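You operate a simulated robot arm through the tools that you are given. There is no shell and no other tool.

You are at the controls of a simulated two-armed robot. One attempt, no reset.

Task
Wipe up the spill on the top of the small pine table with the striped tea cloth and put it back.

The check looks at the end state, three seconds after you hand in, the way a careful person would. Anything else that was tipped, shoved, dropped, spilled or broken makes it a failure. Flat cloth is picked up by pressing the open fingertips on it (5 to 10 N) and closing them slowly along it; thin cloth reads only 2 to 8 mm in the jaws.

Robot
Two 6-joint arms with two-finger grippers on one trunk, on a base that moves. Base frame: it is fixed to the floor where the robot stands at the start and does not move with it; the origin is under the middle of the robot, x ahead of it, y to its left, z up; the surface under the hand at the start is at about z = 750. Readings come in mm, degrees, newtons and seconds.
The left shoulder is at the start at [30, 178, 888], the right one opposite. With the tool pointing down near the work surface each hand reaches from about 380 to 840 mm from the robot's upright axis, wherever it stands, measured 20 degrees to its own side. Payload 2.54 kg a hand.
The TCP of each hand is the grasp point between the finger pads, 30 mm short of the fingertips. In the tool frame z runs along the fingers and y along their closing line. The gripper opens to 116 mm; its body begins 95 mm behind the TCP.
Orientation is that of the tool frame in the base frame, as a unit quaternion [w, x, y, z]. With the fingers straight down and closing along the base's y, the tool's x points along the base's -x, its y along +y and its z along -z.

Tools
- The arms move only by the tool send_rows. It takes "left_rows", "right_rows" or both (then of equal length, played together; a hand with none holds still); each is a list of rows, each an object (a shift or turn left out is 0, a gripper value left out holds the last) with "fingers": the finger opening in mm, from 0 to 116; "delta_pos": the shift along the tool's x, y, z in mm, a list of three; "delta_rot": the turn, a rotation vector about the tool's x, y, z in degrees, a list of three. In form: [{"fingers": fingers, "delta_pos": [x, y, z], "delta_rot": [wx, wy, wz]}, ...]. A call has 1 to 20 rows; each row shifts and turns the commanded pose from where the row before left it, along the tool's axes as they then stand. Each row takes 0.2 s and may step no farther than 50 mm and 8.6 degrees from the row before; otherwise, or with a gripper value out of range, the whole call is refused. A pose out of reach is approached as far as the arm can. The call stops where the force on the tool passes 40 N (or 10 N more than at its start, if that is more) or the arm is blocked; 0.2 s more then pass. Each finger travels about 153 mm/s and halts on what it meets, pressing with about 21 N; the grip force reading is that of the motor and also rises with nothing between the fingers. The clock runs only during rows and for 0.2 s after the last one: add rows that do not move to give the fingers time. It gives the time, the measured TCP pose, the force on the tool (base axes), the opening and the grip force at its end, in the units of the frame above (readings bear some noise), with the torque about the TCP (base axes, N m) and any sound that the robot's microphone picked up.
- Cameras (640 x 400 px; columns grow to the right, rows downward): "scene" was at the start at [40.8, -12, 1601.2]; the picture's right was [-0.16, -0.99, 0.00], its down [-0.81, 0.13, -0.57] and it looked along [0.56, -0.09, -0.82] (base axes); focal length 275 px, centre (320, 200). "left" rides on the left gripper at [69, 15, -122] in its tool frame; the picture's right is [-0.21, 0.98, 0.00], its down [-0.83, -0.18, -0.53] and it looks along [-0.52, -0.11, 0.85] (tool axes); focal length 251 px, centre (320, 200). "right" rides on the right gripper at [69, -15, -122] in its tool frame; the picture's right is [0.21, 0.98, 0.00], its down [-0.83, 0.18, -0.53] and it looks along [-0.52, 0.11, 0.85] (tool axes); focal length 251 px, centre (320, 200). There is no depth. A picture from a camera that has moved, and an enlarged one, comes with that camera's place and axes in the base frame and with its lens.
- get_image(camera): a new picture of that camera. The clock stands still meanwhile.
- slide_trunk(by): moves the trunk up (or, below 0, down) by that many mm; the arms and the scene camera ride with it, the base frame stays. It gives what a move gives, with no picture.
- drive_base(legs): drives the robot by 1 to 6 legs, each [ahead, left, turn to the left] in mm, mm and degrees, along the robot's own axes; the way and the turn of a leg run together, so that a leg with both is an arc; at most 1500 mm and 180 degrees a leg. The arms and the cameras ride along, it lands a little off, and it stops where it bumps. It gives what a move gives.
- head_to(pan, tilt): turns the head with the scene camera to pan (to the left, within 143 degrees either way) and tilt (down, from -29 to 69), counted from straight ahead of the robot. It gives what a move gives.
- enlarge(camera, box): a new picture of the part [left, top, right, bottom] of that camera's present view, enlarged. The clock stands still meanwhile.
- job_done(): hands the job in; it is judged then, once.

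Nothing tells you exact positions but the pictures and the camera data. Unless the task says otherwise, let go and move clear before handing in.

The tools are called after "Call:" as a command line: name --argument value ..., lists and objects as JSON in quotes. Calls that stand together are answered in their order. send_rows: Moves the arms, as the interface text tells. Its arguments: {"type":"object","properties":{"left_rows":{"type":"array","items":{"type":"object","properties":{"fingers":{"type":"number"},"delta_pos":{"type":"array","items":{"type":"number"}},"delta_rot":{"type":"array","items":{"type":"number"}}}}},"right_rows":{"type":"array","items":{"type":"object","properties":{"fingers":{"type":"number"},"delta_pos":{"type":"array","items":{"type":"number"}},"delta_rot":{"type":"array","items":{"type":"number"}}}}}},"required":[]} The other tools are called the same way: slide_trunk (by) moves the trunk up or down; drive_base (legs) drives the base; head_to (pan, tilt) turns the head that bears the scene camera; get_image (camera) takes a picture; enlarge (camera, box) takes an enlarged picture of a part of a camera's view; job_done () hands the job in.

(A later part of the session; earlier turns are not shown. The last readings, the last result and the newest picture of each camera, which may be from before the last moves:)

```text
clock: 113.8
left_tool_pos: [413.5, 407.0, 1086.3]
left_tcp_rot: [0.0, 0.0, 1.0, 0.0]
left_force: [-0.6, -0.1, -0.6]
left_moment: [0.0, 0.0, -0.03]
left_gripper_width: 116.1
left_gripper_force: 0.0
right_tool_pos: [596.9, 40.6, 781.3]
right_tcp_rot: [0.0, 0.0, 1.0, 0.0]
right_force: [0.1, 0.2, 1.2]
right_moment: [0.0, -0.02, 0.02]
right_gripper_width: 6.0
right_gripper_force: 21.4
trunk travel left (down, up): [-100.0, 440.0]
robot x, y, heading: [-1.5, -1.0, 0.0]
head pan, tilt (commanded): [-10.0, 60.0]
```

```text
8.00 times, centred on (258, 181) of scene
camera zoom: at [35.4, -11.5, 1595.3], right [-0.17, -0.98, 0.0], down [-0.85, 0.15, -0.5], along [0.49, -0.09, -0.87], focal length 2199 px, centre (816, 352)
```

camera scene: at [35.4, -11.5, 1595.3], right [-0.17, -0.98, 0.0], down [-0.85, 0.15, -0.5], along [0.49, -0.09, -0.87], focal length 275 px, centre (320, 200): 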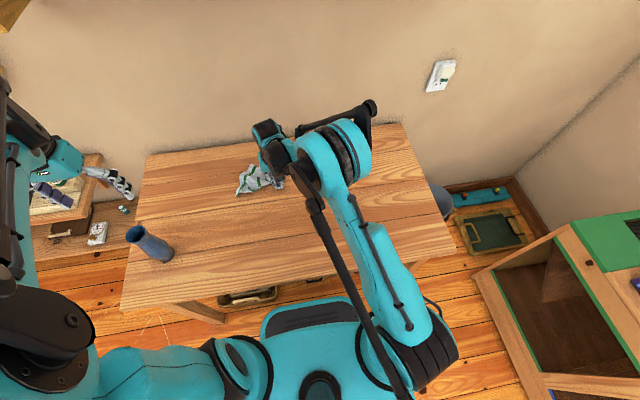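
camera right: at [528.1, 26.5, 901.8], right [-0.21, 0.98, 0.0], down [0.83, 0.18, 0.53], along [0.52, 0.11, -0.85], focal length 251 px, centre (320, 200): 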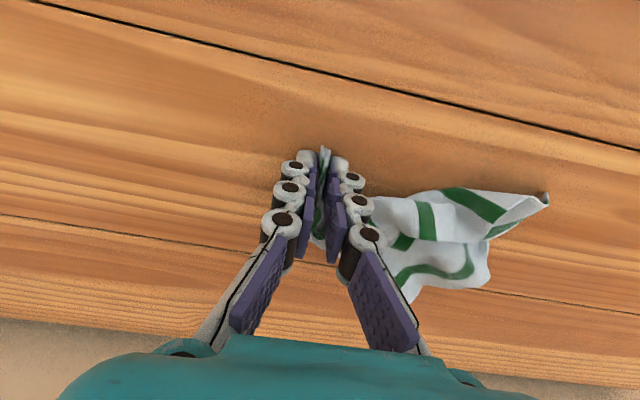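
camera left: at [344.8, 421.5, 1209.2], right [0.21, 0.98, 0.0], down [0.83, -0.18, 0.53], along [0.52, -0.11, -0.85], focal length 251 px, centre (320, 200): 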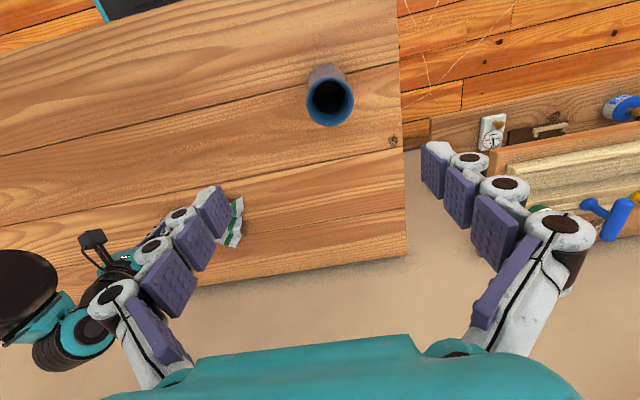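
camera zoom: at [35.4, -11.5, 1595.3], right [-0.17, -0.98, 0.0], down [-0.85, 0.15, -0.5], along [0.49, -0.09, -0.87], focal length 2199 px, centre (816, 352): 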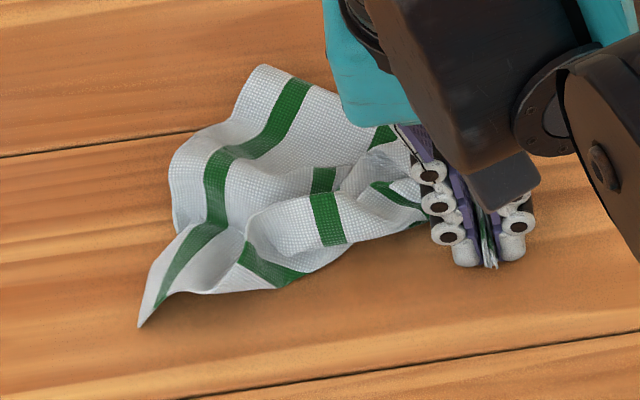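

It's opened up a lot: one corner (C3) lies at about (575, 193) and the other of that hem (C4) near (703, 131), while the right hand holds the opposite end at (597, 41). I'll bring the left hand above C3 to pinch it.

Call:
send_rows --left_rows '[{"delta_pos": [-15, -25, 20]}, {"delta_pos": [-18, -25, 20]}, {"delta_pos": [-18, -25, 22]}, {"delta_pos": [-18, -25, 22]}, {"delta_pos": [-18, -25, 22]}, {"delta_pos": [-18, -25, 22]}, {"delta_pos": [-18, -25, 22]}, {"delta_pos": [-15, -15, 22]}, {}]'

Call:
get_image --camera "left"

Call:
get_image --camera "scene"

```text
clock: 115.8
left_tool_pos: [550.2, 216.6, 914.9]
left_tcp_rot: [0.001, 0.001, 1.0, 0.0]
left_force: [0.4, 0.1, -0.6]
left_moment: [0.01, 0.01, -0.01]
left_gripper_width: 116.1
left_gripper_force: 0.1
right_tool_pos: [597.1, 41.4, 780.4]
right_tcp_rot: [0.0, 0.0, 1.0, 0.0]
right_force: [0.6, 0.2, 0.6]
right_moment: [-0.01, -0.02, 0.01]
right_gripper_width: 6.0
right_gripper_force: 20.8
trunk travel left (down, up): [-100.0, 440.0]
robot x, y, heading: [-5.1, -0.3, -0.1]
head pan, tilt (commanded): [-10.0, 60.0]
```

```text
taken
camera left: at [481.2, 232.0, 1037.1], right [0.21, 0.98, 0.0], down [0.83, -0.18, 0.53], along [0.52, -0.11, -0.85], focal length 251 px, centre (320, 200)
```

left: 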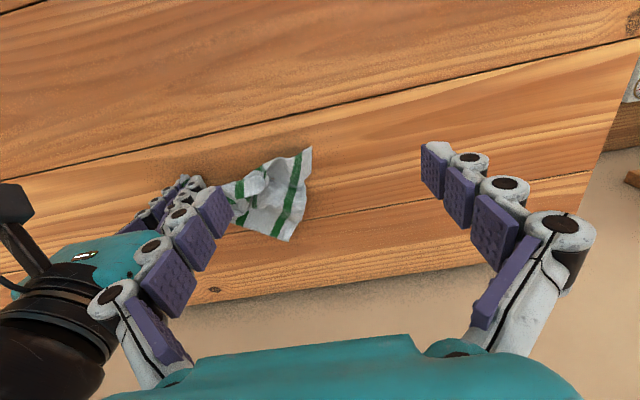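

```text
taken
camera scene: at [35.2, -11.7, 1595.3], right [-0.17, -0.98, 0.0], down [-0.85, 0.15, -0.5], along [0.49, -0.09, -0.87], focal length 275 px, centre (320, 200)
```

scene: 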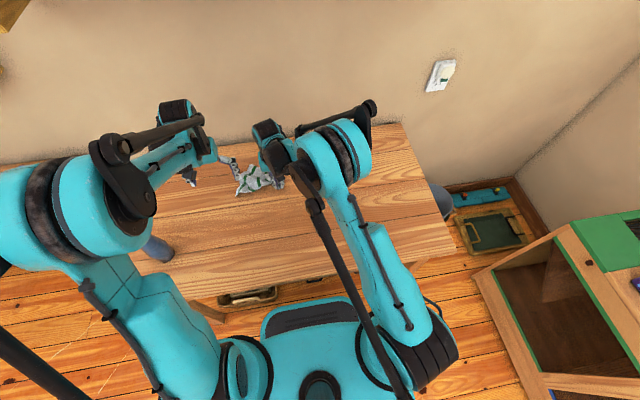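

Call:
enlarge --camera "left" --box '[210, 130, 338, 250]'

Call:
enlarge --camera "scene" --box '[180, 120, 308, 200]'

```text
3.33 times, centred on (274, 190) of left
camera zoom: at [481.2, 232.0, 1037.1], right [0.21, 0.98, 0.0], down [0.83, -0.18, 0.53], along [0.52, -0.11, -0.85], focal length 838 px, centre (473, 233)
```

zoom: 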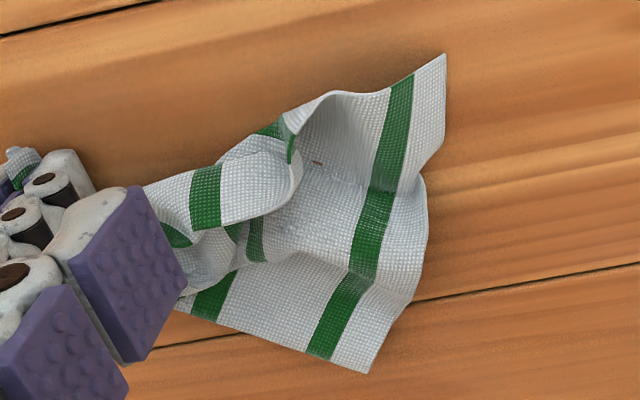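

```text
5.00 times, centred on (244, 160) of scene
camera zoom: at [35.2, -11.7, 1595.3], right [-0.17, -0.98, 0.0], down [-0.85, 0.15, -0.5], along [0.49, -0.09, -0.87], focal length 1374 px, centre (700, 400)
```

zoom: 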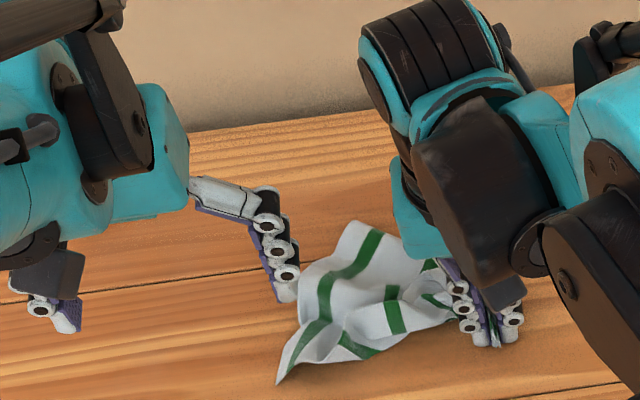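

I can clearly see C3 at about (579, 202) and C4 at (717, 135), joined by the hem. I'll pinch C3 with the left hand.

Call:
send_rows --left_rows '[{"fingers": 50, "delta_pos": [-12, -8, 20]}, {"delta_pos": [-12, -8, 20]}, {"delta_pos": [-12, -8, 20]}, {"delta_pos": [-9, -8, 20]}, {"delta_pos": [0, 0, 20]}, {}]'

Call:
get_image --camera "left"

```text
clock: 117.2
left_tool_pos: [596.0, 186.0, 812.5]
left_tcp_rot: [0.0, 0.001, 1.0, 0.0]
left_force: [-0.4, 0.4, 0.8]
left_moment: [0.04, 0.0, -0.02]
left_gripper_width: 50.1
left_gripper_force: 0.0
right_tool_pos: [596.4, 40.9, 780.0]
right_tcp_rot: [0.0, 0.0, 1.0, 0.0]
right_force: [-0.6, 0.1, 0.1]
right_moment: [0.02, -0.02, 0.01]
right_gripper_width: 6.2
right_gripper_force: 21.5
trunk travel left (down, up): [-100.0, 440.0]
robot x, y, heading: [5.8, 0.6, 0.2]
head pan, tilt (commanded): [-10.0, 60.0]
```

```text
taken
camera left: at [526.7, 200.3, 934.6], right [0.21, 0.98, 0.0], down [0.83, -0.18, 0.53], along [0.52, -0.11, -0.85], focal length 251 px, centre (320, 200)
```

left: 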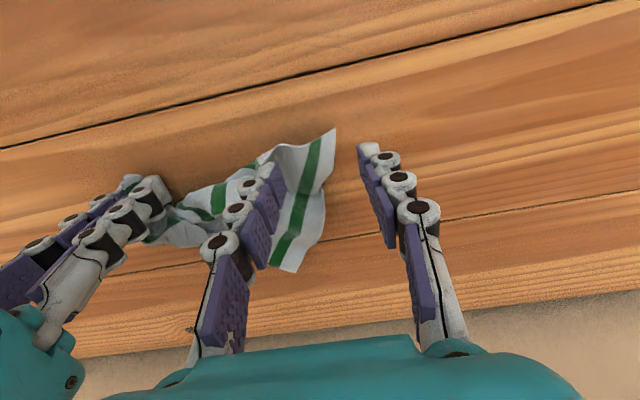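

The corner sits between the fingers. I'll lower to the table and close.

Call:
send_rows --left_rows '[{"delta_pos": [0, 0, 12]}, {"delta_pos": [0, 0, 10]}, {"delta_pos": [0, 0, 6]}, {}]'

Call:
send_rows --left_rows '[{"delta_pos": [0, 0, 2]}, {"fingers": 42}, {"fingers": 34}, {"fingers": 26}, {"fingers": 18}, {"fingers": 10}, {"fingers": 2}, {"fingers": 0}, {}, {}]'

Call:
get_image --camera "left"

```text
clock: 118.2
left_tool_pos: [595.5, 184.8, 785.4]
left_tcp_rot: [0.0, 0.0, 1.0, 0.001]
left_force: [1.0, 1.1, -0.8]
left_moment: [0.03, 0.01, 0.01]
left_gripper_width: 50.1
left_gripper_force: 0.2
right_tool_pos: [596.6, 41.7, 780.7]
right_tcp_rot: [-0.001, 0.0, 1.0, -0.001]
right_force: [-0.5, 0.6, -0.2]
right_moment: [0.04, 0.0, 0.0]
right_gripper_width: 5.8
right_gripper_force: 20.9
trunk travel left (down, up): [-100.0, 440.0]
robot x, y, heading: [1.7, 0.4, 0.0]
head pan, tilt (commanded): [-10.0, 60.0]
```

```text
clock: 120.4
left_tool_pos: [595.0, 185.2, 784.1]
left_tcp_rot: [0.001, 0.0, 1.0, 0.0]
left_force: [-0.9, 0.0, -1.3]
left_moment: [-0.01, -0.01, 0.02]
left_gripper_width: 0.0
left_gripper_force: 20.8
right_tool_pos: [597.1, 41.3, 781.9]
right_tcp_rot: [0.0, 0.001, 1.0, 0.0]
right_force: [-0.5, 0.7, 1.2]
right_moment: [0.0, -0.01, 0.03]
right_gripper_width: 6.1
right_gripper_force: 21.1
trunk travel left (down, up): [-100.0, 440.0]
robot x, y, heading: [1.8, -0.9, 0.1]
head pan, tilt (commanded): [-10.0, 60.0]
```

```text
taken
camera left: at [526.8, 199.4, 906.3], right [0.21, 0.98, 0.0], down [0.83, -0.18, 0.53], along [0.52, -0.11, -0.85], focal length 251 px, centre (320, 200)
```

left: 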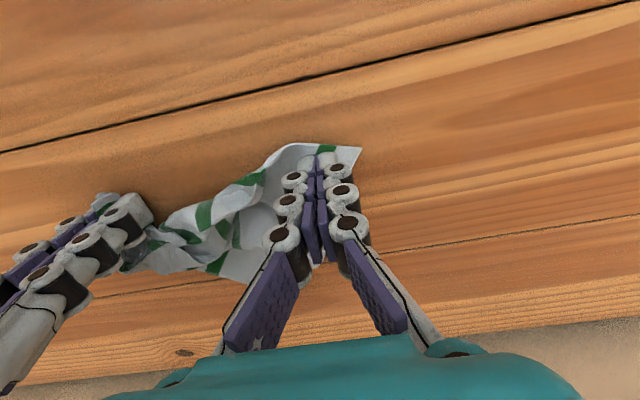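

It closed above the cloth. I'll reopen, press down to 5–10 N, and close again while pressing.

Call:
send_rows --left_rows '[{"delta_pos": [0, 0, -3]}, {"fingers": 20}, {"fingers": 45}, {}]'

Call:
get_image --camera "left"

Call:
send_rows --left_rows '[{"delta_pos": [0, 0, 5]}, {}]'

Call:
send_rows --left_rows '[{"delta_pos": [0, 0, 1]}, {}]'

```text
clock: 121.4
left_tool_pos: [594.3, 185.1, 786.6]
left_tcp_rot: [0.0, 0.0, 1.0, 0.0]
left_force: [-0.2, -0.4, 0.4]
left_moment: [-0.02, -0.03, -0.04]
left_gripper_width: 44.6
left_gripper_force: 0.0
right_tool_pos: [597.4, 41.8, 780.6]
right_tcp_rot: [0.0, 0.0, 1.0, 0.0]
right_force: [0.2, -0.4, 0.6]
right_moment: [0.0, 0.01, 0.01]
right_gripper_width: 6.1
right_gripper_force: 20.5
trunk travel left (down, up): [-100.0, 440.0]
robot x, y, heading: [-2.6, 1.9, -0.2]
head pan, tilt (commanded): [-10.0, 60.0]
```

```text
taken
camera left: at [526.8, 199.6, 908.6], right [0.21, 0.98, 0.0], down [0.83, -0.18, 0.53], along [0.52, -0.11, -0.85], focal length 251 px, centre (320, 200)
```

left: 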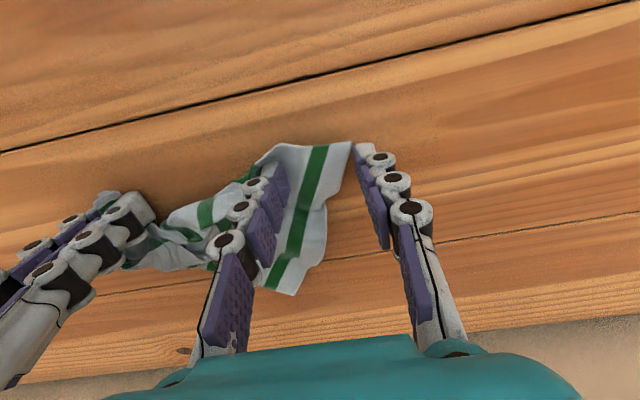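

```text
clock: 122.0
left_tool_pos: [594.8, 186.0, 781.9]
left_tcp_rot: [0.0, 0.001, 1.0, 0.0]
left_force: [0.2, 0.0, 0.0]
left_moment: [-0.02, 0.02, 0.03]
left_gripper_width: 45.0
left_gripper_force: 0.0
right_tool_pos: [598.6, 41.4, 780.9]
right_tcp_rot: [0.001, 0.0, 1.0, 0.001]
right_force: [0.0, 0.3, 0.7]
right_moment: [-0.01, -0.02, 0.01]
right_gripper_width: 5.7
right_gripper_force: 21.3
trunk travel left (down, up): [-100.0, 440.0]
robot x, y, heading: [5.0, 1.1, 0.2]
head pan, tilt (commanded): [-10.0, 60.0]
```

```text
clock: 122.6
left_tool_pos: [596.0, 185.3, 780.5]
left_tcp_rot: [0.0, 0.0, 1.0, 0.0]
left_force: [-0.3, -0.5, 4.3]
left_moment: [-0.06, 0.0, 0.0]
left_gripper_width: 45.0
left_gripper_force: 0.0
right_tool_pos: [597.0, 40.2, 781.5]
right_tcp_rot: [0.001, 0.001, 1.0, 0.0]
right_force: [-0.4, 0.2, 0.0]
right_moment: [0.01, -0.03, 0.02]
right_gripper_width: 5.9
right_gripper_force: 20.9
trunk travel left (down, up): [-100.0, 440.0]
robot x, y, heading: [2.7, -1.1, -0.4]
head pan, tilt (commanded): [-10.0, 60.0]
```

Contact at 4 N with the corner between the fingers. I'll press slightly more and close slowly.

Call:
send_rows --left_rows '[{"delta_pos": [0, 0, 0.4]}, {"fingers": 40, "delta_pos": [0, 0, -0.2]}, {"fingers": 35, "delta_pos": [0, 0, -0.2]}, {"fingers": 30, "delta_pos": [0, 0, -0.2]}, {"fingers": 25, "delta_pos": [0, 0, -0.2]}, {}]'

Call:
get_image --camera "left"

```text
clock: 124.0
left_tool_pos: [595.3, 184.8, 779.5]
left_tcp_rot: [0.0, 0.0, 1.0, 0.0]
left_force: [0.3, -0.2, 3.8]
left_moment: [-0.01, 0.01, 0.01]
left_gripper_width: 24.2
left_gripper_force: 0.1
right_tool_pos: [597.2, 40.9, 781.3]
right_tcp_rot: [0.0, 0.0, 1.0, -0.001]
right_force: [1.0, 0.7, 0.8]
right_moment: [-0.01, -0.02, 0.04]
right_gripper_width: 6.1
right_gripper_force: 20.6
trunk travel left (down, up): [-100.0, 440.0]
robot x, y, heading: [-3.5, 1.5, -0.1]
head pan, tilt (commanded): [-10.0, 60.0]
```

```text
taken
camera left: at [526.7, 199.4, 903.2], right [0.21, 0.98, 0.0], down [0.83, -0.18, 0.53], along [0.52, -0.11, -0.85], focal length 251 px, centre (320, 200)
```

left: 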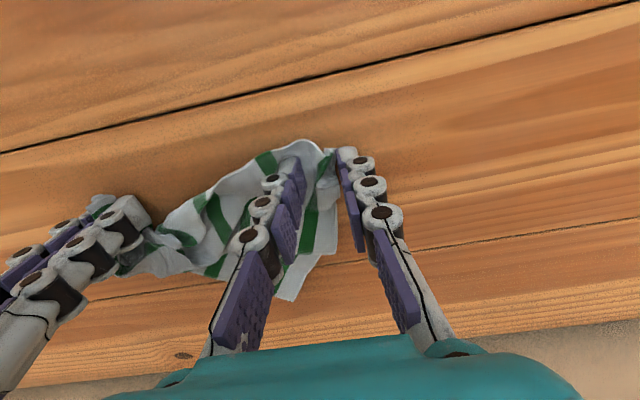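

Call:
send_rows --left_rows '[{"delta_pos": [0, 0, 0.3]}, {"fingers": 20}, {"fingers": 15, "delta_pos": [0, 0, -0.2]}, {"fingers": 10, "delta_pos": [0, 0, -0.2]}, {"fingers": 5, "delta_pos": [0, 0, -0.2]}, {"fingers": 0}, {}, {}]'

Call:
get_image --camera "left"

```text
clock: 125.8
left_tool_pos: [596.5, 184.2, 781.0]
left_tcp_rot: [0.0, 0.0, 1.0, 0.0]
left_force: [-0.8, 0.5, -0.4]
left_moment: [0.0, 0.01, 0.0]
left_gripper_width: 3.3
left_gripper_force: 19.2
right_tool_pos: [597.7, 40.7, 780.4]
right_tcp_rot: [0.0, 0.0, 1.0, 0.0]
right_force: [1.3, -0.1, 0.9]
right_moment: [0.02, 0.0, 0.02]
right_gripper_width: 6.0
right_gripper_force: 20.9
trunk travel left (down, up): [-100.0, 440.0]
robot x, y, heading: [1.0, -4.7, 0.2]
head pan, tilt (commanded): [-10.0, 60.0]
```

```text
taken
camera left: at [527.6, 198.8, 903.6], right [0.21, 0.98, 0.0], down [0.83, -0.18, 0.53], along [0.52, -0.11, -0.85], focal length 251 px, centre (320, 200)
```

left: 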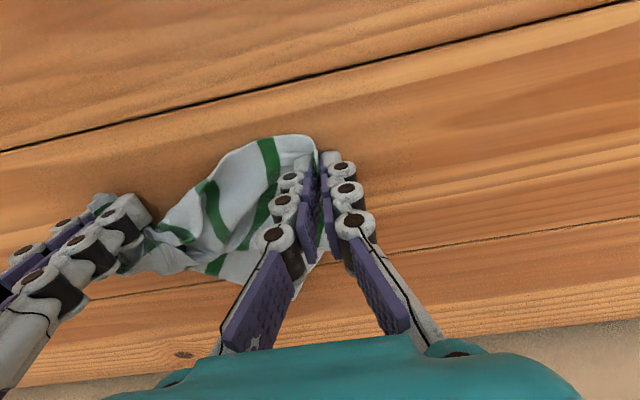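

C3 is held (3.3 mm). Now I'll pull it gently outward with the left hand, raising slightly, while the right holds the other end.

Call:
send_rows --left_rows '[{"delta_pos": [0, 0, -4]}, {"delta_pos": [8, 8, 0]}, {"delta_pos": [8, 8, 0]}, {"delta_pos": [8, 8, 0]}, {"delta_pos": [8, 8, 0]}, {"delta_pos": [8, 8, 0]}, {}]'

Call:
get_image --camera "left"

Call:
enlarge --camera "scene" --box '[180, 120, 308, 200]'

```text
clock: 127.4
left_tool_pos: [556.0, 223.1, 786.1]
left_tcp_rot: [0.001, 0.001, 1.0, -0.001]
left_force: [5.1, -13.7, 0.3]
left_moment: [-0.36, -0.14, 0.05]
left_gripper_width: 2.5
left_gripper_force: 20.7
right_tool_pos: [598.2, 42.4, 781.7]
right_tcp_rot: [0.0, -0.001, 1.0, 0.001]
right_force: [-5.2, 11.8, 1.5]
right_moment: [0.31, 0.08, 0.28]
right_gripper_width: 7.1
right_gripper_force: 21.7
trunk travel left (down, up): [-100.0, 440.0]
robot x, y, heading: [-0.1, -2.3, -0.4]
head pan, tilt (commanded): [-10.0, 60.0]
```

```text
taken
camera left: at [487.0, 238.9, 908.6], right [0.22, 0.98, 0.0], down [0.83, -0.18, 0.53], along [0.52, -0.12, -0.85], focal length 251 px, centre (320, 200)
```

left: 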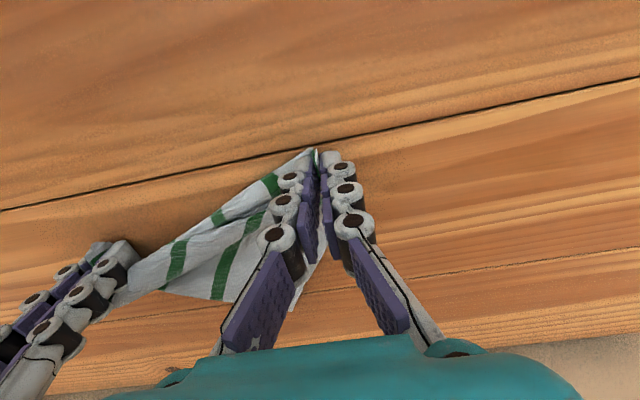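

```text
5.00 times, centred on (244, 160) of scene
camera zoom: at [35.5, -11.9, 1595.3], right [-0.17, -0.98, 0.0], down [-0.85, 0.15, -0.5], along [0.49, -0.09, -0.87], focal length 1374 px, centre (700, 400)
```

zoom: 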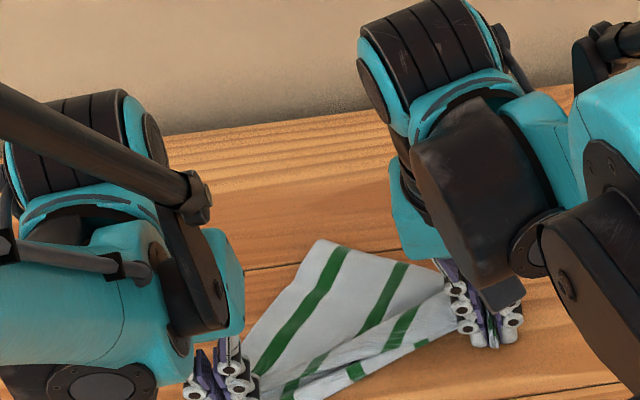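

The cloth is taut and mostly open; C4 is at about (695, 157). I'll relax the tension, release the right hand and raise it, then go pinch C4 with it.

Call:
send_rows --left_rows '[{"delta_pos": [-1, -6, 0]}, {}, {}, {}, {}, {}, {}, {}, {}, {}]' --right_rows '[{}, {"fingers": 15}, {"fingers": 40}, {"fingers": 60}, {"delta_pos": [0, -3, -15]}, {"delta_pos": [0, -10, -25]}, {"delta_pos": [0, -15, -25]}, {"delta_pos": [0, -20, -15]}, {"delta_pos": [0, -20, 0]}, {}]'

Call:
get_image --camera "right"

Call:
enlarge --camera "scene" --box '[180, 120, 308, 200]'

```text
clock: 129.6
left_tool_pos: [556.8, 218.0, 785.2]
left_tcp_rot: [0.0, 0.0, 1.0, 0.0]
left_force: [0.5, -0.4, 1.5]
left_moment: [0.02, 0.0, 0.02]
left_gripper_width: 1.4
left_gripper_force: 17.0
right_tool_pos: [598.5, -26.1, 861.0]
right_tcp_rot: [0.0, 0.0, 1.0, 0.0]
right_force: [-0.1, -0.3, 0.7]
right_moment: [0.02, -0.01, -0.01]
right_gripper_width: 59.8
right_gripper_force: 0.0
trunk travel left (down, up): [-100.0, 440.0]
robot x, y, heading: [0.9, 1.6, 0.1]
head pan, tilt (commanded): [-10.0, 60.0]
```

```text
taken
camera right: at [529.0, -40.5, 983.0], right [-0.21, 0.98, 0.0], down [0.83, 0.18, 0.53], along [0.52, 0.11, -0.85], focal length 251 px, centre (320, 200)
```

right: 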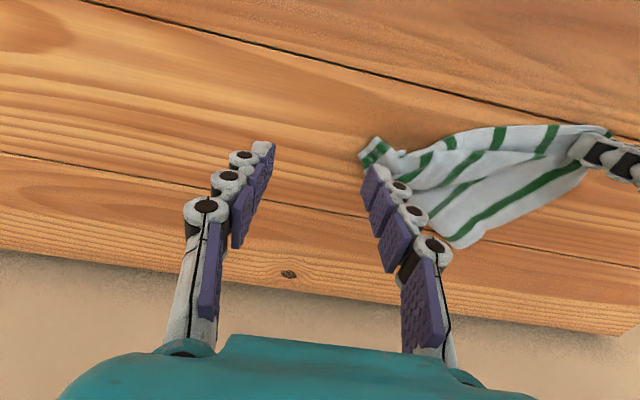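

```text
5.00 times, centred on (244, 160) of scene
camera zoom: at [35.5, -11.6, 1595.3], right [-0.17, -0.98, 0.0], down [-0.85, 0.15, -0.5], along [0.49, -0.09, -0.87], focal length 1374 px, centre (700, 400)
```

zoom: 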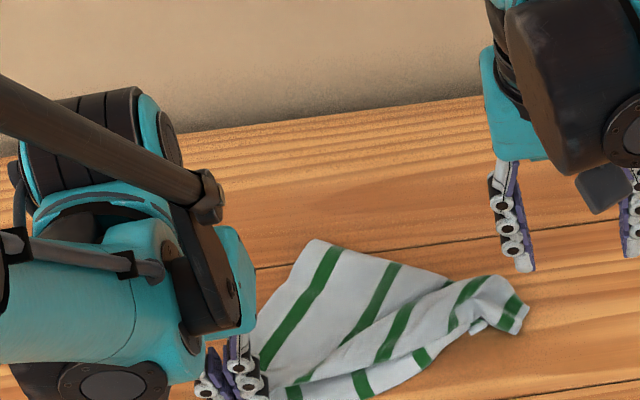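

The cloth now fans out nicely from a bunched right end. C4 is at about (696, 160); I'll move the right hand there to pinch it.

Call:
send_rows --right_rows '[{"fingers": 48, "delta_pos": [-16, 30, 0]}, {"delta_pos": [-16, 35, 0]}, {"delta_pos": [-16, 36, 0]}, {"delta_pos": [-16, 36, 0]}, {"delta_pos": [-14, 36, 0]}, {"delta_pos": [0, 0, 20]}, {"delta_pos": [0, 0, 20]}, {}]'

Call:
get_image --camera "right"

Call:
get_image --camera "scene"

```text
clock: 131.4
left_tool_pos: [556.8, 217.8, 785.9]
left_tcp_rot: [0.0, 0.0, 1.0, 0.001]
left_force: [0.2, -0.1, 1.3]
left_moment: [0.05, 0.02, -0.03]
left_gripper_width: 1.6
left_gripper_force: 17.6
right_tool_pos: [675.8, 145.0, 821.4]
right_tcp_rot: [0.0, 0.0, 1.0, 0.0]
right_force: [-0.1, 0.0, -1.2]
right_moment: [-0.03, 0.02, 0.01]
right_gripper_width: 47.9
right_gripper_force: 0.1
trunk travel left (down, up): [-100.0, 440.0]
robot x, y, heading: [-0.5, -0.0, -0.0]
head pan, tilt (commanded): [-10.0, 60.0]
```

```text
taken
camera right: at [607.3, 131.2, 942.7], right [-0.21, 0.98, 0.0], down [0.83, 0.18, 0.53], along [0.52, 0.11, -0.85], focal length 251 px, centre (320, 200)
```

right: 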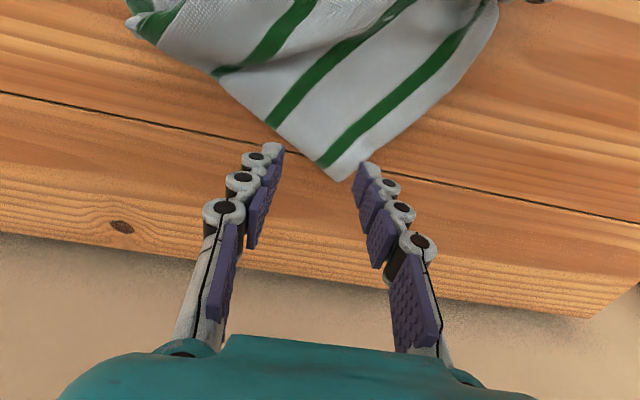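

```text
taken
camera scene: at [35.4, -11.8, 1595.3], right [-0.17, -0.98, 0.0], down [-0.85, 0.15, -0.5], along [0.49, -0.09, -0.87], focal length 275 px, centre (320, 200)
```

scene: 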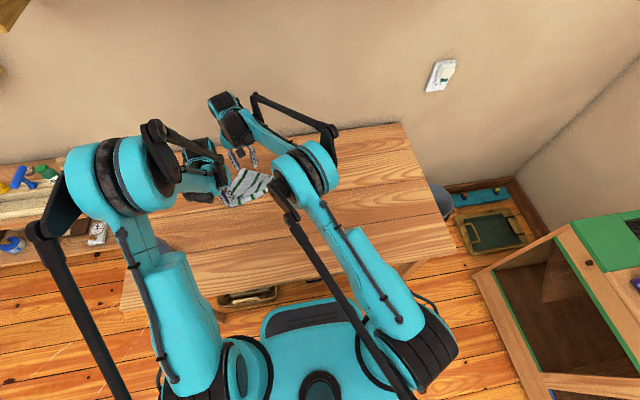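

C4 is a clean corner at about (700, 168). I'll shift 16 mm in +y and press down to pinch it.

Call:
send_rows --right_rows '[{"delta_pos": [2, 16, 0]}, {"delta_pos": [0, 0, 20]}, {"delta_pos": [0, 0, 12]}, {"delta_pos": [0, 0, 5]}, {}]'

Call:
get_image --camera "right"

Call:
send_rows --right_rows '[{"delta_pos": [0, 0, 2]}, {}]'

Call:
send_rows --right_rows '[{"delta_pos": [0, 0, 1]}, {}]'

```text
clock: 132.6
left_tool_pos: [556.8, 217.5, 786.6]
left_tcp_rot: [0.0, 0.0, 1.0, 0.001]
left_force: [-1.1, -0.4, 0.8]
left_moment: [0.15, -0.03, 0.0]
left_gripper_width: 1.7
left_gripper_force: 16.9
right_tool_pos: [674.3, 161.9, 784.5]
right_tcp_rot: [0.0, 0.001, 1.0, 0.0]
right_force: [-0.1, 0.0, -0.4]
right_moment: [0.06, 0.0, 0.02]
right_gripper_width: 47.7
right_gripper_force: 0.1
trunk travel left (down, up): [-100.0, 440.0]
robot x, y, heading: [-2.7, -0.9, 0.2]
head pan, tilt (commanded): [-10.0, 60.0]
```

```text
taken
camera right: at [605.0, 147.4, 905.8], right [-0.21, 0.98, 0.0], down [0.83, 0.18, 0.53], along [0.52, 0.11, -0.85], focal length 251 px, centre (320, 200)
```

right: 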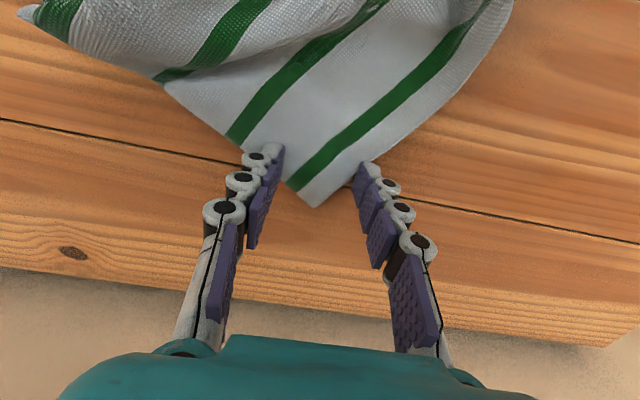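

```text
clock: 133.2
left_tool_pos: [556.9, 217.5, 786.5]
left_tcp_rot: [0.0, 0.0, 1.0, 0.0]
left_force: [0.0, 1.1, 0.6]
left_moment: [-0.03, 0.07, -0.02]
left_gripper_width: 1.5
left_gripper_force: 17.2
right_tool_pos: [672.5, 162.0, 783.3]
right_tcp_rot: [0.0, 0.0, 1.0, 0.0]
right_force: [-0.8, -0.5, 0.4]
right_moment: [0.02, -0.01, 0.02]
right_gripper_width: 47.9
right_gripper_force: 0.1
trunk travel left (down, up): [-100.0, 440.0]
robot x, y, heading: [0.5, 1.2, -0.1]
head pan, tilt (commanded): [-10.0, 60.0]
```

```text
clock: 133.8
left_tool_pos: [557.8, 216.5, 786.0]
left_tcp_rot: [0.0, -0.001, 1.0, 0.001]
left_force: [0.0, -0.4, 0.7]
left_moment: [0.14, 0.0, 0.01]
left_gripper_width: 1.4
left_gripper_force: 17.6
right_tool_pos: [674.2, 161.5, 781.9]
right_tcp_rot: [0.0, 0.0, 1.0, 0.0]
right_force: [-0.9, -0.3, 0.0]
right_moment: [-0.06, 0.0, -0.01]
right_gripper_width: 48.3
right_gripper_force: 0.1
trunk travel left (down, up): [-100.0, 440.0]
robot x, y, heading: [-0.3, -0.6, 0.1]
head pan, tilt (commanded): [-10.0, 60.0]
```

Call:
send_rows --right_rows '[{"delta_pos": [0, 0, 1]}, {}]'

Call:
send_rows --right_rows '[{"delta_pos": [0, 0, 0.7]}, {}]'

```text
clock: 134.4
left_tool_pos: [556.8, 217.0, 785.9]
left_tcp_rot: [0.0, 0.0, 1.0, 0.0]
left_force: [1.2, -1.0, 0.6]
left_moment: [0.16, -0.03, 0.0]
left_gripper_width: 1.6
left_gripper_force: 17.7
right_tool_pos: [675.2, 161.1, 781.8]
right_tcp_rot: [0.0, 0.0, 1.0, -0.001]
right_force: [-0.6, -0.5, 2.0]
right_moment: [-0.03, 0.04, -0.04]
right_gripper_width: 48.2
right_gripper_force: 0.0
trunk travel left (down, up): [-100.0, 440.0]
robot x, y, heading: [0.1, 1.8, -0.2]
head pan, tilt (commanded): [-10.0, 60.0]
```

```text
clock: 135.0
left_tool_pos: [556.4, 217.2, 785.8]
left_tcp_rot: [0.0, 0.0, 1.0, 0.0]
left_force: [0.7, -0.8, 0.3]
left_moment: [0.23, -0.01, 0.03]
left_gripper_width: 1.5
left_gripper_force: 16.8
right_tool_pos: [673.8, 162.3, 780.8]
right_tcp_rot: [0.0, 0.0, 1.0, 0.0]
right_force: [1.1, 0.7, 5.6]
right_moment: [-0.12, -0.01, 0.03]
right_gripper_width: 49.2
right_gripper_force: 0.6
trunk travel left (down, up): [-100.0, 440.0]
robot x, y, heading: [0.2, 1.1, 0.1]
head pan, tilt (commanded): [-10.0, 60.0]
```

Contact at 5.6 N; closing slowly on C4.

Call:
send_rows --right_rows '[{"delta_pos": [0, 0, 0.3]}, {"fingers": 44, "delta_pos": [0, 0, -0.1]}, {"fingers": 40, "delta_pos": [0, 0, -0.2]}, {"fingers": 35, "delta_pos": [0, 0, -0.3]}, {"fingers": 30, "delta_pos": [0, 0, -0.3]}, {"fingers": 25, "delta_pos": [0, 0, -0.2]}, {}]'

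Call:
get_image --camera "right"

```text
clock: 136.6
left_tool_pos: [555.7, 217.2, 786.6]
left_tcp_rot: [0.0, 0.0, 1.0, 0.0]
left_force: [0.3, -0.8, 0.8]
left_moment: [0.2, -0.01, 0.01]
left_gripper_width: 1.3
left_gripper_force: 17.5
right_tool_pos: [674.2, 162.3, 781.1]
right_tcp_rot: [0.0, 0.0, 1.0, 0.0]
right_force: [-1.4, 0.2, 3.1]
right_moment: [-0.04, -0.01, -0.01]
right_gripper_width: 24.5
right_gripper_force: 0.0
trunk travel left (down, up): [-100.0, 440.0]
robot x, y, heading: [-2.6, -3.5, -0.1]
head pan, tilt (commanded): [-10.0, 60.0]
```

```text
taken
camera right: at [604.7, 147.7, 902.5], right [-0.21, 0.98, 0.0], down [0.83, 0.18, 0.53], along [0.52, 0.11, -0.85], focal length 251 px, centre (320, 200)
```

right: 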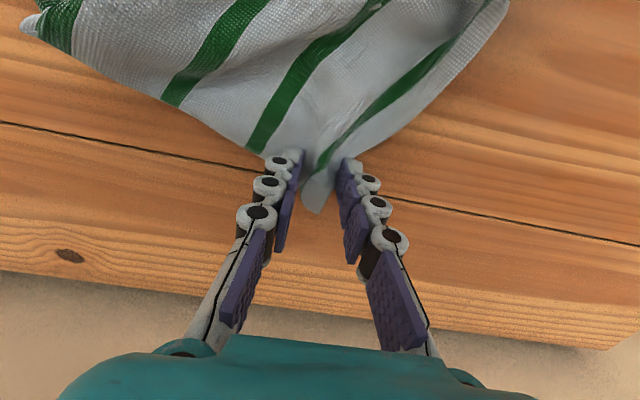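

The corner is bunching up nicely between the pads. I'll finish closing.

Call:
send_rows --right_rows '[{"delta_pos": [0, 0, 0.5]}, {"fingers": 20}, {"fingers": 15, "delta_pos": [0, 0, -0.2]}, {"fingers": 10, "delta_pos": [0, 0, -0.2]}, {"fingers": 5, "delta_pos": [0, 0, -0.1]}, {"fingers": 0}, {}, {}]'

Call:
get_image --camera "right"

Call:
get_image --camera "left"

```text
clock: 138.4
left_tool_pos: [557.2, 216.3, 786.2]
left_tcp_rot: [0.0, 0.0, 1.0, 0.0]
left_force: [0.5, 0.9, -0.5]
left_moment: [-0.01, -0.03, -0.01]
left_gripper_width: 2.8
left_gripper_force: 18.8
right_tool_pos: [673.9, 163.0, 780.7]
right_tcp_rot: [0.001, 0.0, 1.0, 0.0]
right_force: [-0.7, -0.8, 0.5]
right_moment: [0.02, -0.01, -0.03]
right_gripper_width: 6.4
right_gripper_force: 21.0
trunk travel left (down, up): [-100.0, 440.0]
robot x, y, heading: [-2.8, 0.4, 0.3]
head pan, tilt (commanded): [-10.0, 60.0]
```

```text
taken
camera right: at [605.1, 147.5, 902.2], right [-0.21, 0.98, 0.0], down [0.83, 0.18, 0.53], along [0.52, 0.11, -0.85], focal length 251 px, centre (320, 200)
```

right: 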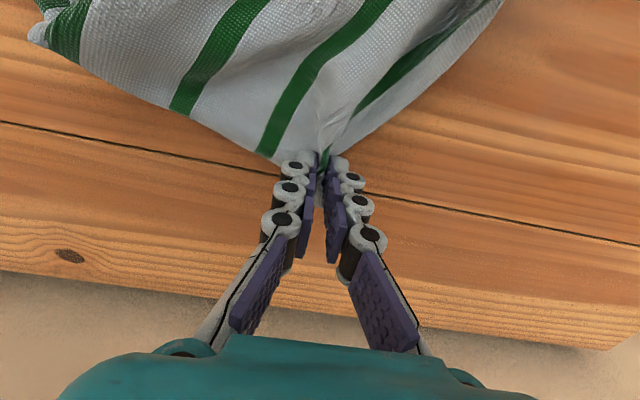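

```text
taken
camera left: at [487.6, 232.0, 908.4], right [0.21, 0.98, 0.0], down [0.83, -0.18, 0.53], along [0.52, -0.11, -0.85], focal length 251 px, centre (320, 200)
```

left: 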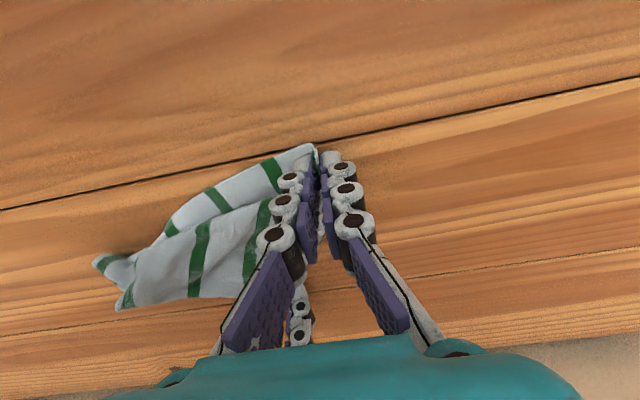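

Both corners of one hem are now held: C3 by the left hand, C4 by the right. I'll lift both together while swinging the hem toward alignment with y.

Call:
send_rows --left_rows '[{"delta_pos": [0, 2.5, -12]}, {"delta_pos": [0, 2.5, -15]}, {"delta_pos": [0, 2.5, -15]}, {"delta_pos": [0, 2.5, -15]}, {}]' --right_rows '[{"delta_pos": [1.75, -9, -12]}, {"delta_pos": [1.75, -9, -15]}, {"delta_pos": [1.75, -9, -15]}, {"delta_pos": [1.75, -9, -15]}, {}]'

Call:
get_image --camera "scene"

Call:
get_image --camera "left"

Call:
get_image --camera "right"

```text
clock: 139.6
left_tool_pos: [556.9, 227.8, 841.3]
left_tcp_rot: [0.001, 0.0, 1.0, -0.001]
left_force: [8.0, -9.4, -1.4]
left_moment: [-0.23, -0.2, -0.13]
left_gripper_width: 2.8
left_gripper_force: 21.6
right_tool_pos: [665.2, 126.1, 836.8]
right_tcp_rot: [-0.001, 0.0, 1.0, -0.001]
right_force: [-6.3, 9.5, 1.1]
right_moment: [0.24, 0.2, -0.07]
right_gripper_width: 6.0
right_gripper_force: 21.2
trunk travel left (down, up): [-100.0, 440.0]
robot x, y, heading: [-1.3, 1.2, -0.0]
head pan, tilt (commanded): [-10.0, 60.0]
```

```text
taken
camera scene: at [36.0, -11.6, 1595.2], right [-0.17, -0.98, 0.0], down [-0.85, 0.15, -0.5], along [0.49, -0.09, -0.87], focal length 275 px, centre (320, 200)
```

scene: 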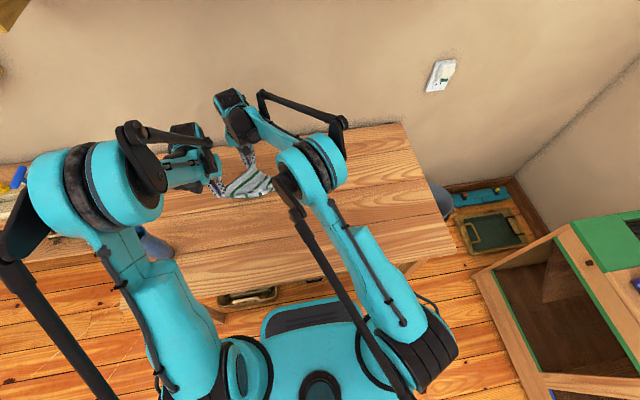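

```text
taken
camera left: at [488.3, 242.8, 963.9], right [0.22, 0.98, 0.0], down [0.83, -0.18, 0.53], along [0.52, -0.12, -0.85], focal length 251 px, centre (320, 200)
```

left: 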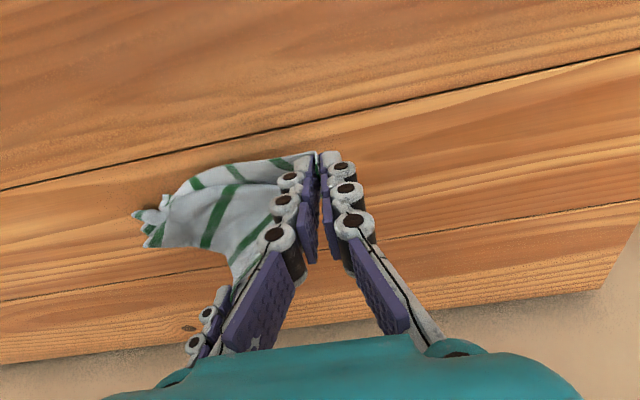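

```text
taken
camera right: at [596.6, 111.5, 959.0], right [-0.22, 0.98, 0.0], down [0.83, 0.18, 0.53], along [0.52, 0.12, -0.85], focal length 251 px, centre (320, 200)
```

right: 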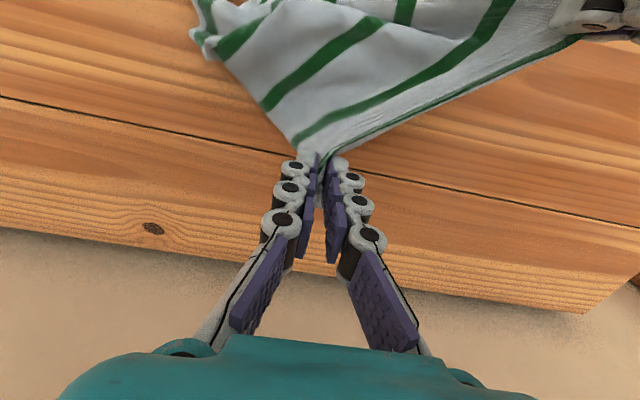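

The hem is taut at about 145 mm between the hands. I'll ease that to about 138 mm and swing around to align the hem with y while lifting.

Call:
send_rows --left_rows '[{"delta_pos": [5, 0, -10]}, {"delta_pos": [5, 0, -10]}, {"delta_pos": [5, 0.5, -16.5]}, {"delta_pos": [5, 0.5, -16.5]}, {"delta_pos": [5, 0.5, -16.5]}, {"delta_pos": [5, 0.5, -16.5]}, {}]' --right_rows '[{"delta_pos": [10, 2.5, -10]}, {"delta_pos": [10, 2.5, -10]}, {"delta_pos": [12, -5, -16.5]}, {"delta_pos": [12, -5, -16.5]}, {"delta_pos": [12, -5, -16.5]}, {"delta_pos": [12, -5, -16.5]}, {}]'

Call:
get_image --camera "scene"

Call:
get_image --camera "right"

```text
clock: 141.2
left_tool_pos: [528.5, 230.9, 927.2]
left_tcp_rot: [0.0, 0.0, 1.0, 0.001]
left_force: [1.5, -3.0, 1.9]
left_moment: [0.01, -0.02, -0.07]
left_gripper_width: 1.9
left_gripper_force: 20.2
right_tool_pos: [598.5, 112.4, 924.1]
right_tcp_rot: [0.0, 0.0, 1.0, 0.0]
right_force: [-1.8, 4.0, 0.3]
right_moment: [0.09, 0.09, -0.06]
right_gripper_width: 5.2
right_gripper_force: 21.2
trunk travel left (down, up): [-100.0, 440.0]
robot x, y, heading: [-3.8, 4.2, -0.1]
head pan, tilt (commanded): [-10.0, 60.0]
```

```text
taken
camera scene: at [36.3, -11.5, 1595.2], right [-0.17, -0.98, 0.0], down [-0.85, 0.15, -0.5], along [0.49, -0.09, -0.87], focal length 275 px, centre (320, 200)
```

scene: 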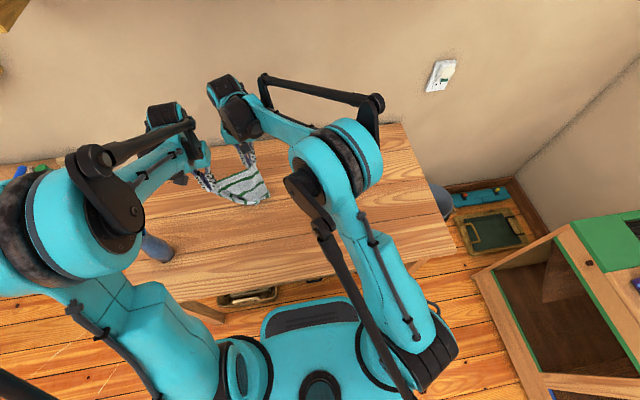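

```text
taken
camera right: at [529.4, 97.5, 1044.9], right [-0.21, 0.98, 0.0], down [0.83, 0.18, 0.53], along [0.52, 0.11, -0.85], focal length 251 px, centre (320, 200)
```

right: 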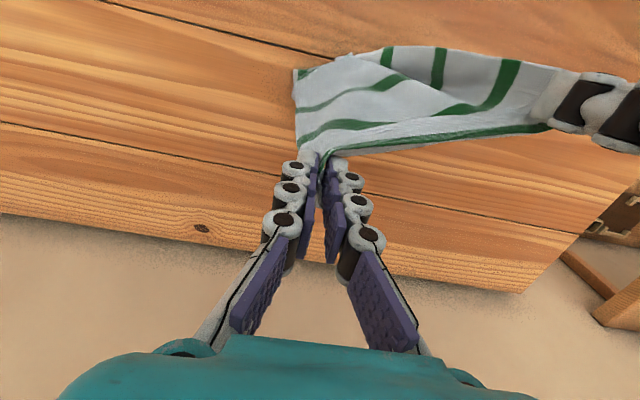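

It's working; tension is low. Continuing the swing and lift.

Call:
send_rows --left_rows '[{"delta_pos": [5, 0.5, -17]}, {"delta_pos": [5, 0.5, -17]}, {"delta_pos": [5, 0.5, -17]}, {"delta_pos": [5, 0.5, -17]}, {"delta_pos": [4.25, 0.25, -15]}, {"delta_pos": [4.25, 0.25, -15]}, {"delta_pos": [4.25, 0.25, -15]}, {"delta_pos": [4.25, 0.25, -15]}, {}]' --right_rows '[{"delta_pos": [13.75, -1.9, -17]}, {"delta_pos": [13.75, -1.9, -17]}, {"delta_pos": [13.75, -1.9, -17]}, {"delta_pos": [13.75, -1.9, -17]}, {"delta_pos": [13, -0.75, -15]}, {"delta_pos": [13, -0.75, -15]}, {"delta_pos": [13, -0.75, -15]}, {"delta_pos": [13, -0.75, -15]}, {}]'

Call:
get_image --camera "scene"

Call:
get_image --camera "right"

Call:
get_image --camera "left"

```text
clock: 143.2
left_tool_pos: [490.4, 233.6, 1056.9]
left_tcp_rot: [-0.001, 0.0, 1.0, -0.001]
left_force: [-3.1, -15.0, -0.7]
left_moment: [-0.41, 0.07, -0.21]
left_gripper_width: 2.6
left_gripper_force: 20.8
right_tool_pos: [493.8, 101.8, 1055.1]
right_tcp_rot: [0.0, 0.0, 1.0, 0.0]
right_force: [3.5, 14.4, 0.1]
right_moment: [0.36, -0.06, -0.25]
right_gripper_width: 6.4
right_gripper_force: 21.1
trunk travel left (down, up): [-100.0, 440.0]
robot x, y, heading: [-0.6, 2.8, 0.0]
head pan, tilt (commanded): [-10.0, 60.0]
```

```text
taken
camera scene: at [36.3, -11.6, 1595.2], right [-0.17, -0.98, 0.0], down [-0.85, 0.15, -0.5], along [0.49, -0.09, -0.87], focal length 275 px, centre (320, 200)
```

scene: 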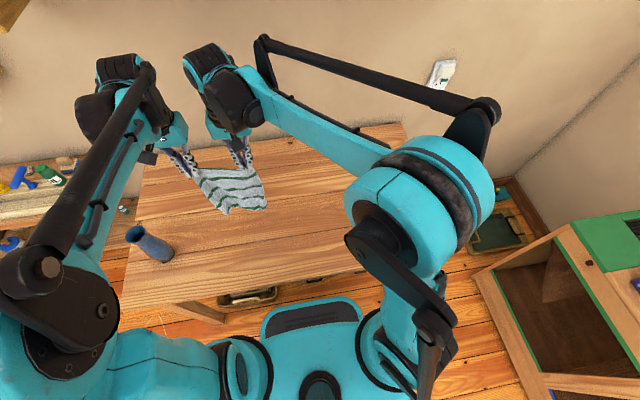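

```text
taken
camera right: at [423.5, 87.2, 1175.0], right [-0.21, 0.98, 0.0], down [0.83, 0.18, 0.53], along [0.52, 0.12, -0.85], focal length 251 px, centre (320, 200)
```

right: 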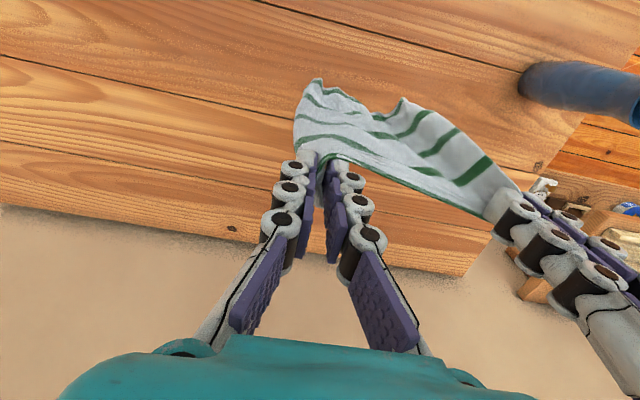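

```text
taken
camera left: at [420.4, 248.6, 1179.1], right [0.22, 0.98, 0.0], down [0.83, -0.18, 0.53], along [0.52, -0.12, -0.85], focal length 251 px, centre (320, 200)
```

left: 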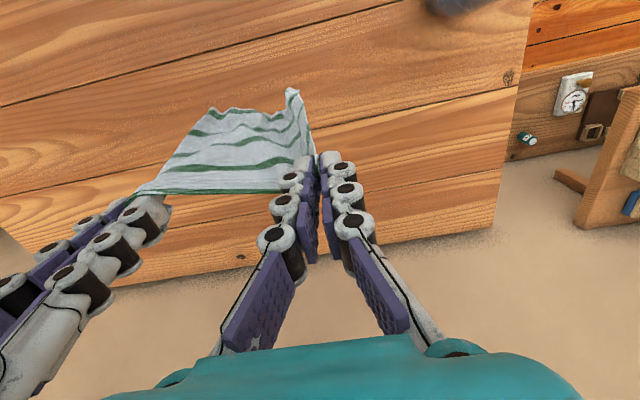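

A proper curtain now. Tension is 15 N, so I'll ease 5 mm together, then check the hanging cloth.

Call:
send_rows --left_rows '[{"delta_pos": [0, -2, 0]}, {}]' --right_rows '[{"delta_pos": [0, 3, 0]}, {}]'

Call:
enlarge --camera "scene" --box '[160, 130, 288, 220]'

Call:
enlarge --camera "left" --box '[130, 70, 338, 220]'

```text
clock: 143.8
left_tool_pos: [489.3, 231.6, 1057.7]
left_tcp_rot: [0.0, 0.0, 1.0, 0.001]
left_force: [-1.3, -7.7, 0.8]
left_moment: [-0.18, 0.06, -0.09]
left_gripper_width: 2.2
left_gripper_force: 19.1
right_tool_pos: [491.6, 104.0, 1054.5]
right_tcp_rot: [0.0, 0.0, 1.0, 0.0]
right_force: [2.1, 8.1, -0.6]
right_moment: [0.25, -0.04, -0.12]
right_gripper_width: 5.7
right_gripper_force: 20.9
trunk travel left (down, up): [-100.0, 440.0]
robot x, y, heading: [0.2, -0.6, -0.3]
head pan, tilt (commanded): [-10.0, 60.0]
```

```text
4.44 times, centred on (224, 175) of scene
camera zoom: at [35.3, -11.8, 1595.3], right [-0.17, -0.98, 0.0], down [-0.85, 0.15, -0.5], along [0.49, -0.09, -0.87], focal length 1221 px, centre (747, 311)
```

zoom: 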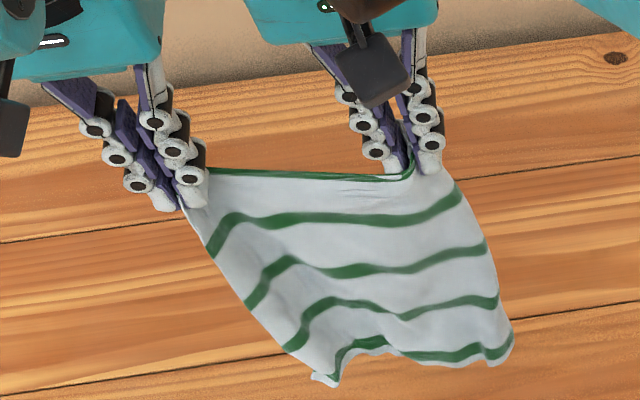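

```text
2.67 times, centred on (234, 145) of left
camera zoom: at [419.8, 246.7, 1179.3], right [0.21, 0.98, 0.0], down [0.83, -0.18, 0.53], along [0.52, -0.11, -0.85], focal length 670 px, centre (549, 347)
```

zoom: 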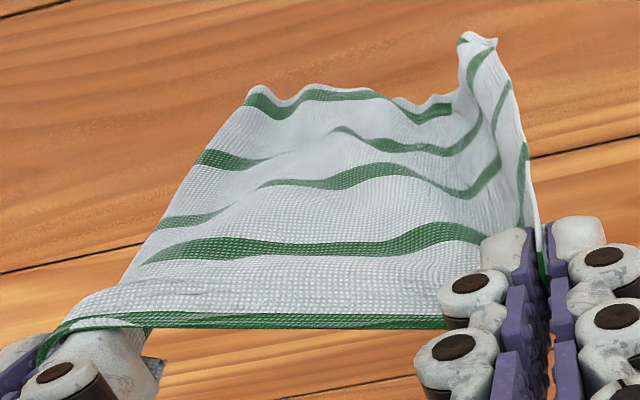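

The cloth hangs fully unfolded. Now I'll lower until the bottom hem touches at x ≈ 490 and then lay it forward to x ≈ 700 while lowering.

Call:
send_rows --left_rows '[{"delta_pos": [0, 0, 12]}, {"delta_pos": [0, 0, 12]}, {"delta_pos": [0, 0, 12]}, {"delta_pos": [0, 0, 12]}, {}]' --right_rows '[{"delta_pos": [0, 0, 12]}, {"delta_pos": [0, 0, 12]}, {"delta_pos": [0, 0, 12]}, {"delta_pos": [0, 0, 12]}, {}]'

Call:
enlarge --camera "scene" --box '[160, 130, 288, 220]'

```text
clock: 145.0
left_tool_pos: [489.9, 231.1, 1006.7]
left_tcp_rot: [0.0, 0.001, 1.0, -0.001]
left_force: [-0.4, -6.3, -0.2]
left_moment: [-0.17, 0.06, -0.11]
left_gripper_width: 3.5
left_gripper_force: 19.8
right_tool_pos: [493.1, 103.6, 1003.8]
right_tcp_rot: [-0.001, 0.001, 1.0, 0.0]
right_force: [1.3, 6.1, 0.2]
right_moment: [0.2, -0.05, -0.12]
right_gripper_width: 5.4
right_gripper_force: 20.9
trunk travel left (down, up): [-100.0, 440.0]
robot x, y, heading: [-2.5, -2.0, -0.1]
head pan, tilt (commanded): [-10.0, 60.0]
```

```text
4.44 times, centred on (224, 175) of scene
camera zoom: at [35.4, -11.8, 1595.3], right [-0.17, -0.98, 0.0], down [-0.85, 0.15, -0.5], along [0.49, -0.09, -0.87], focal length 1221 px, centre (747, 311)
```

zoom: 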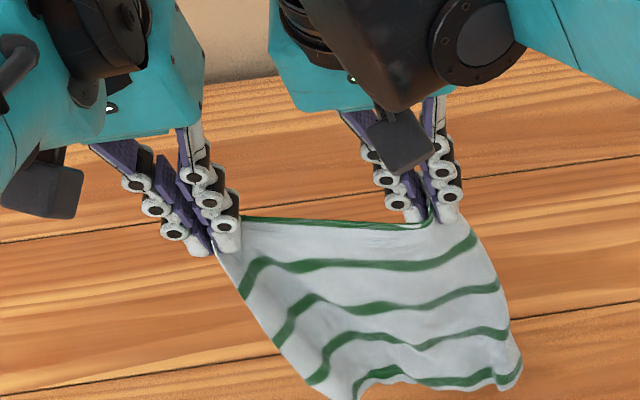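

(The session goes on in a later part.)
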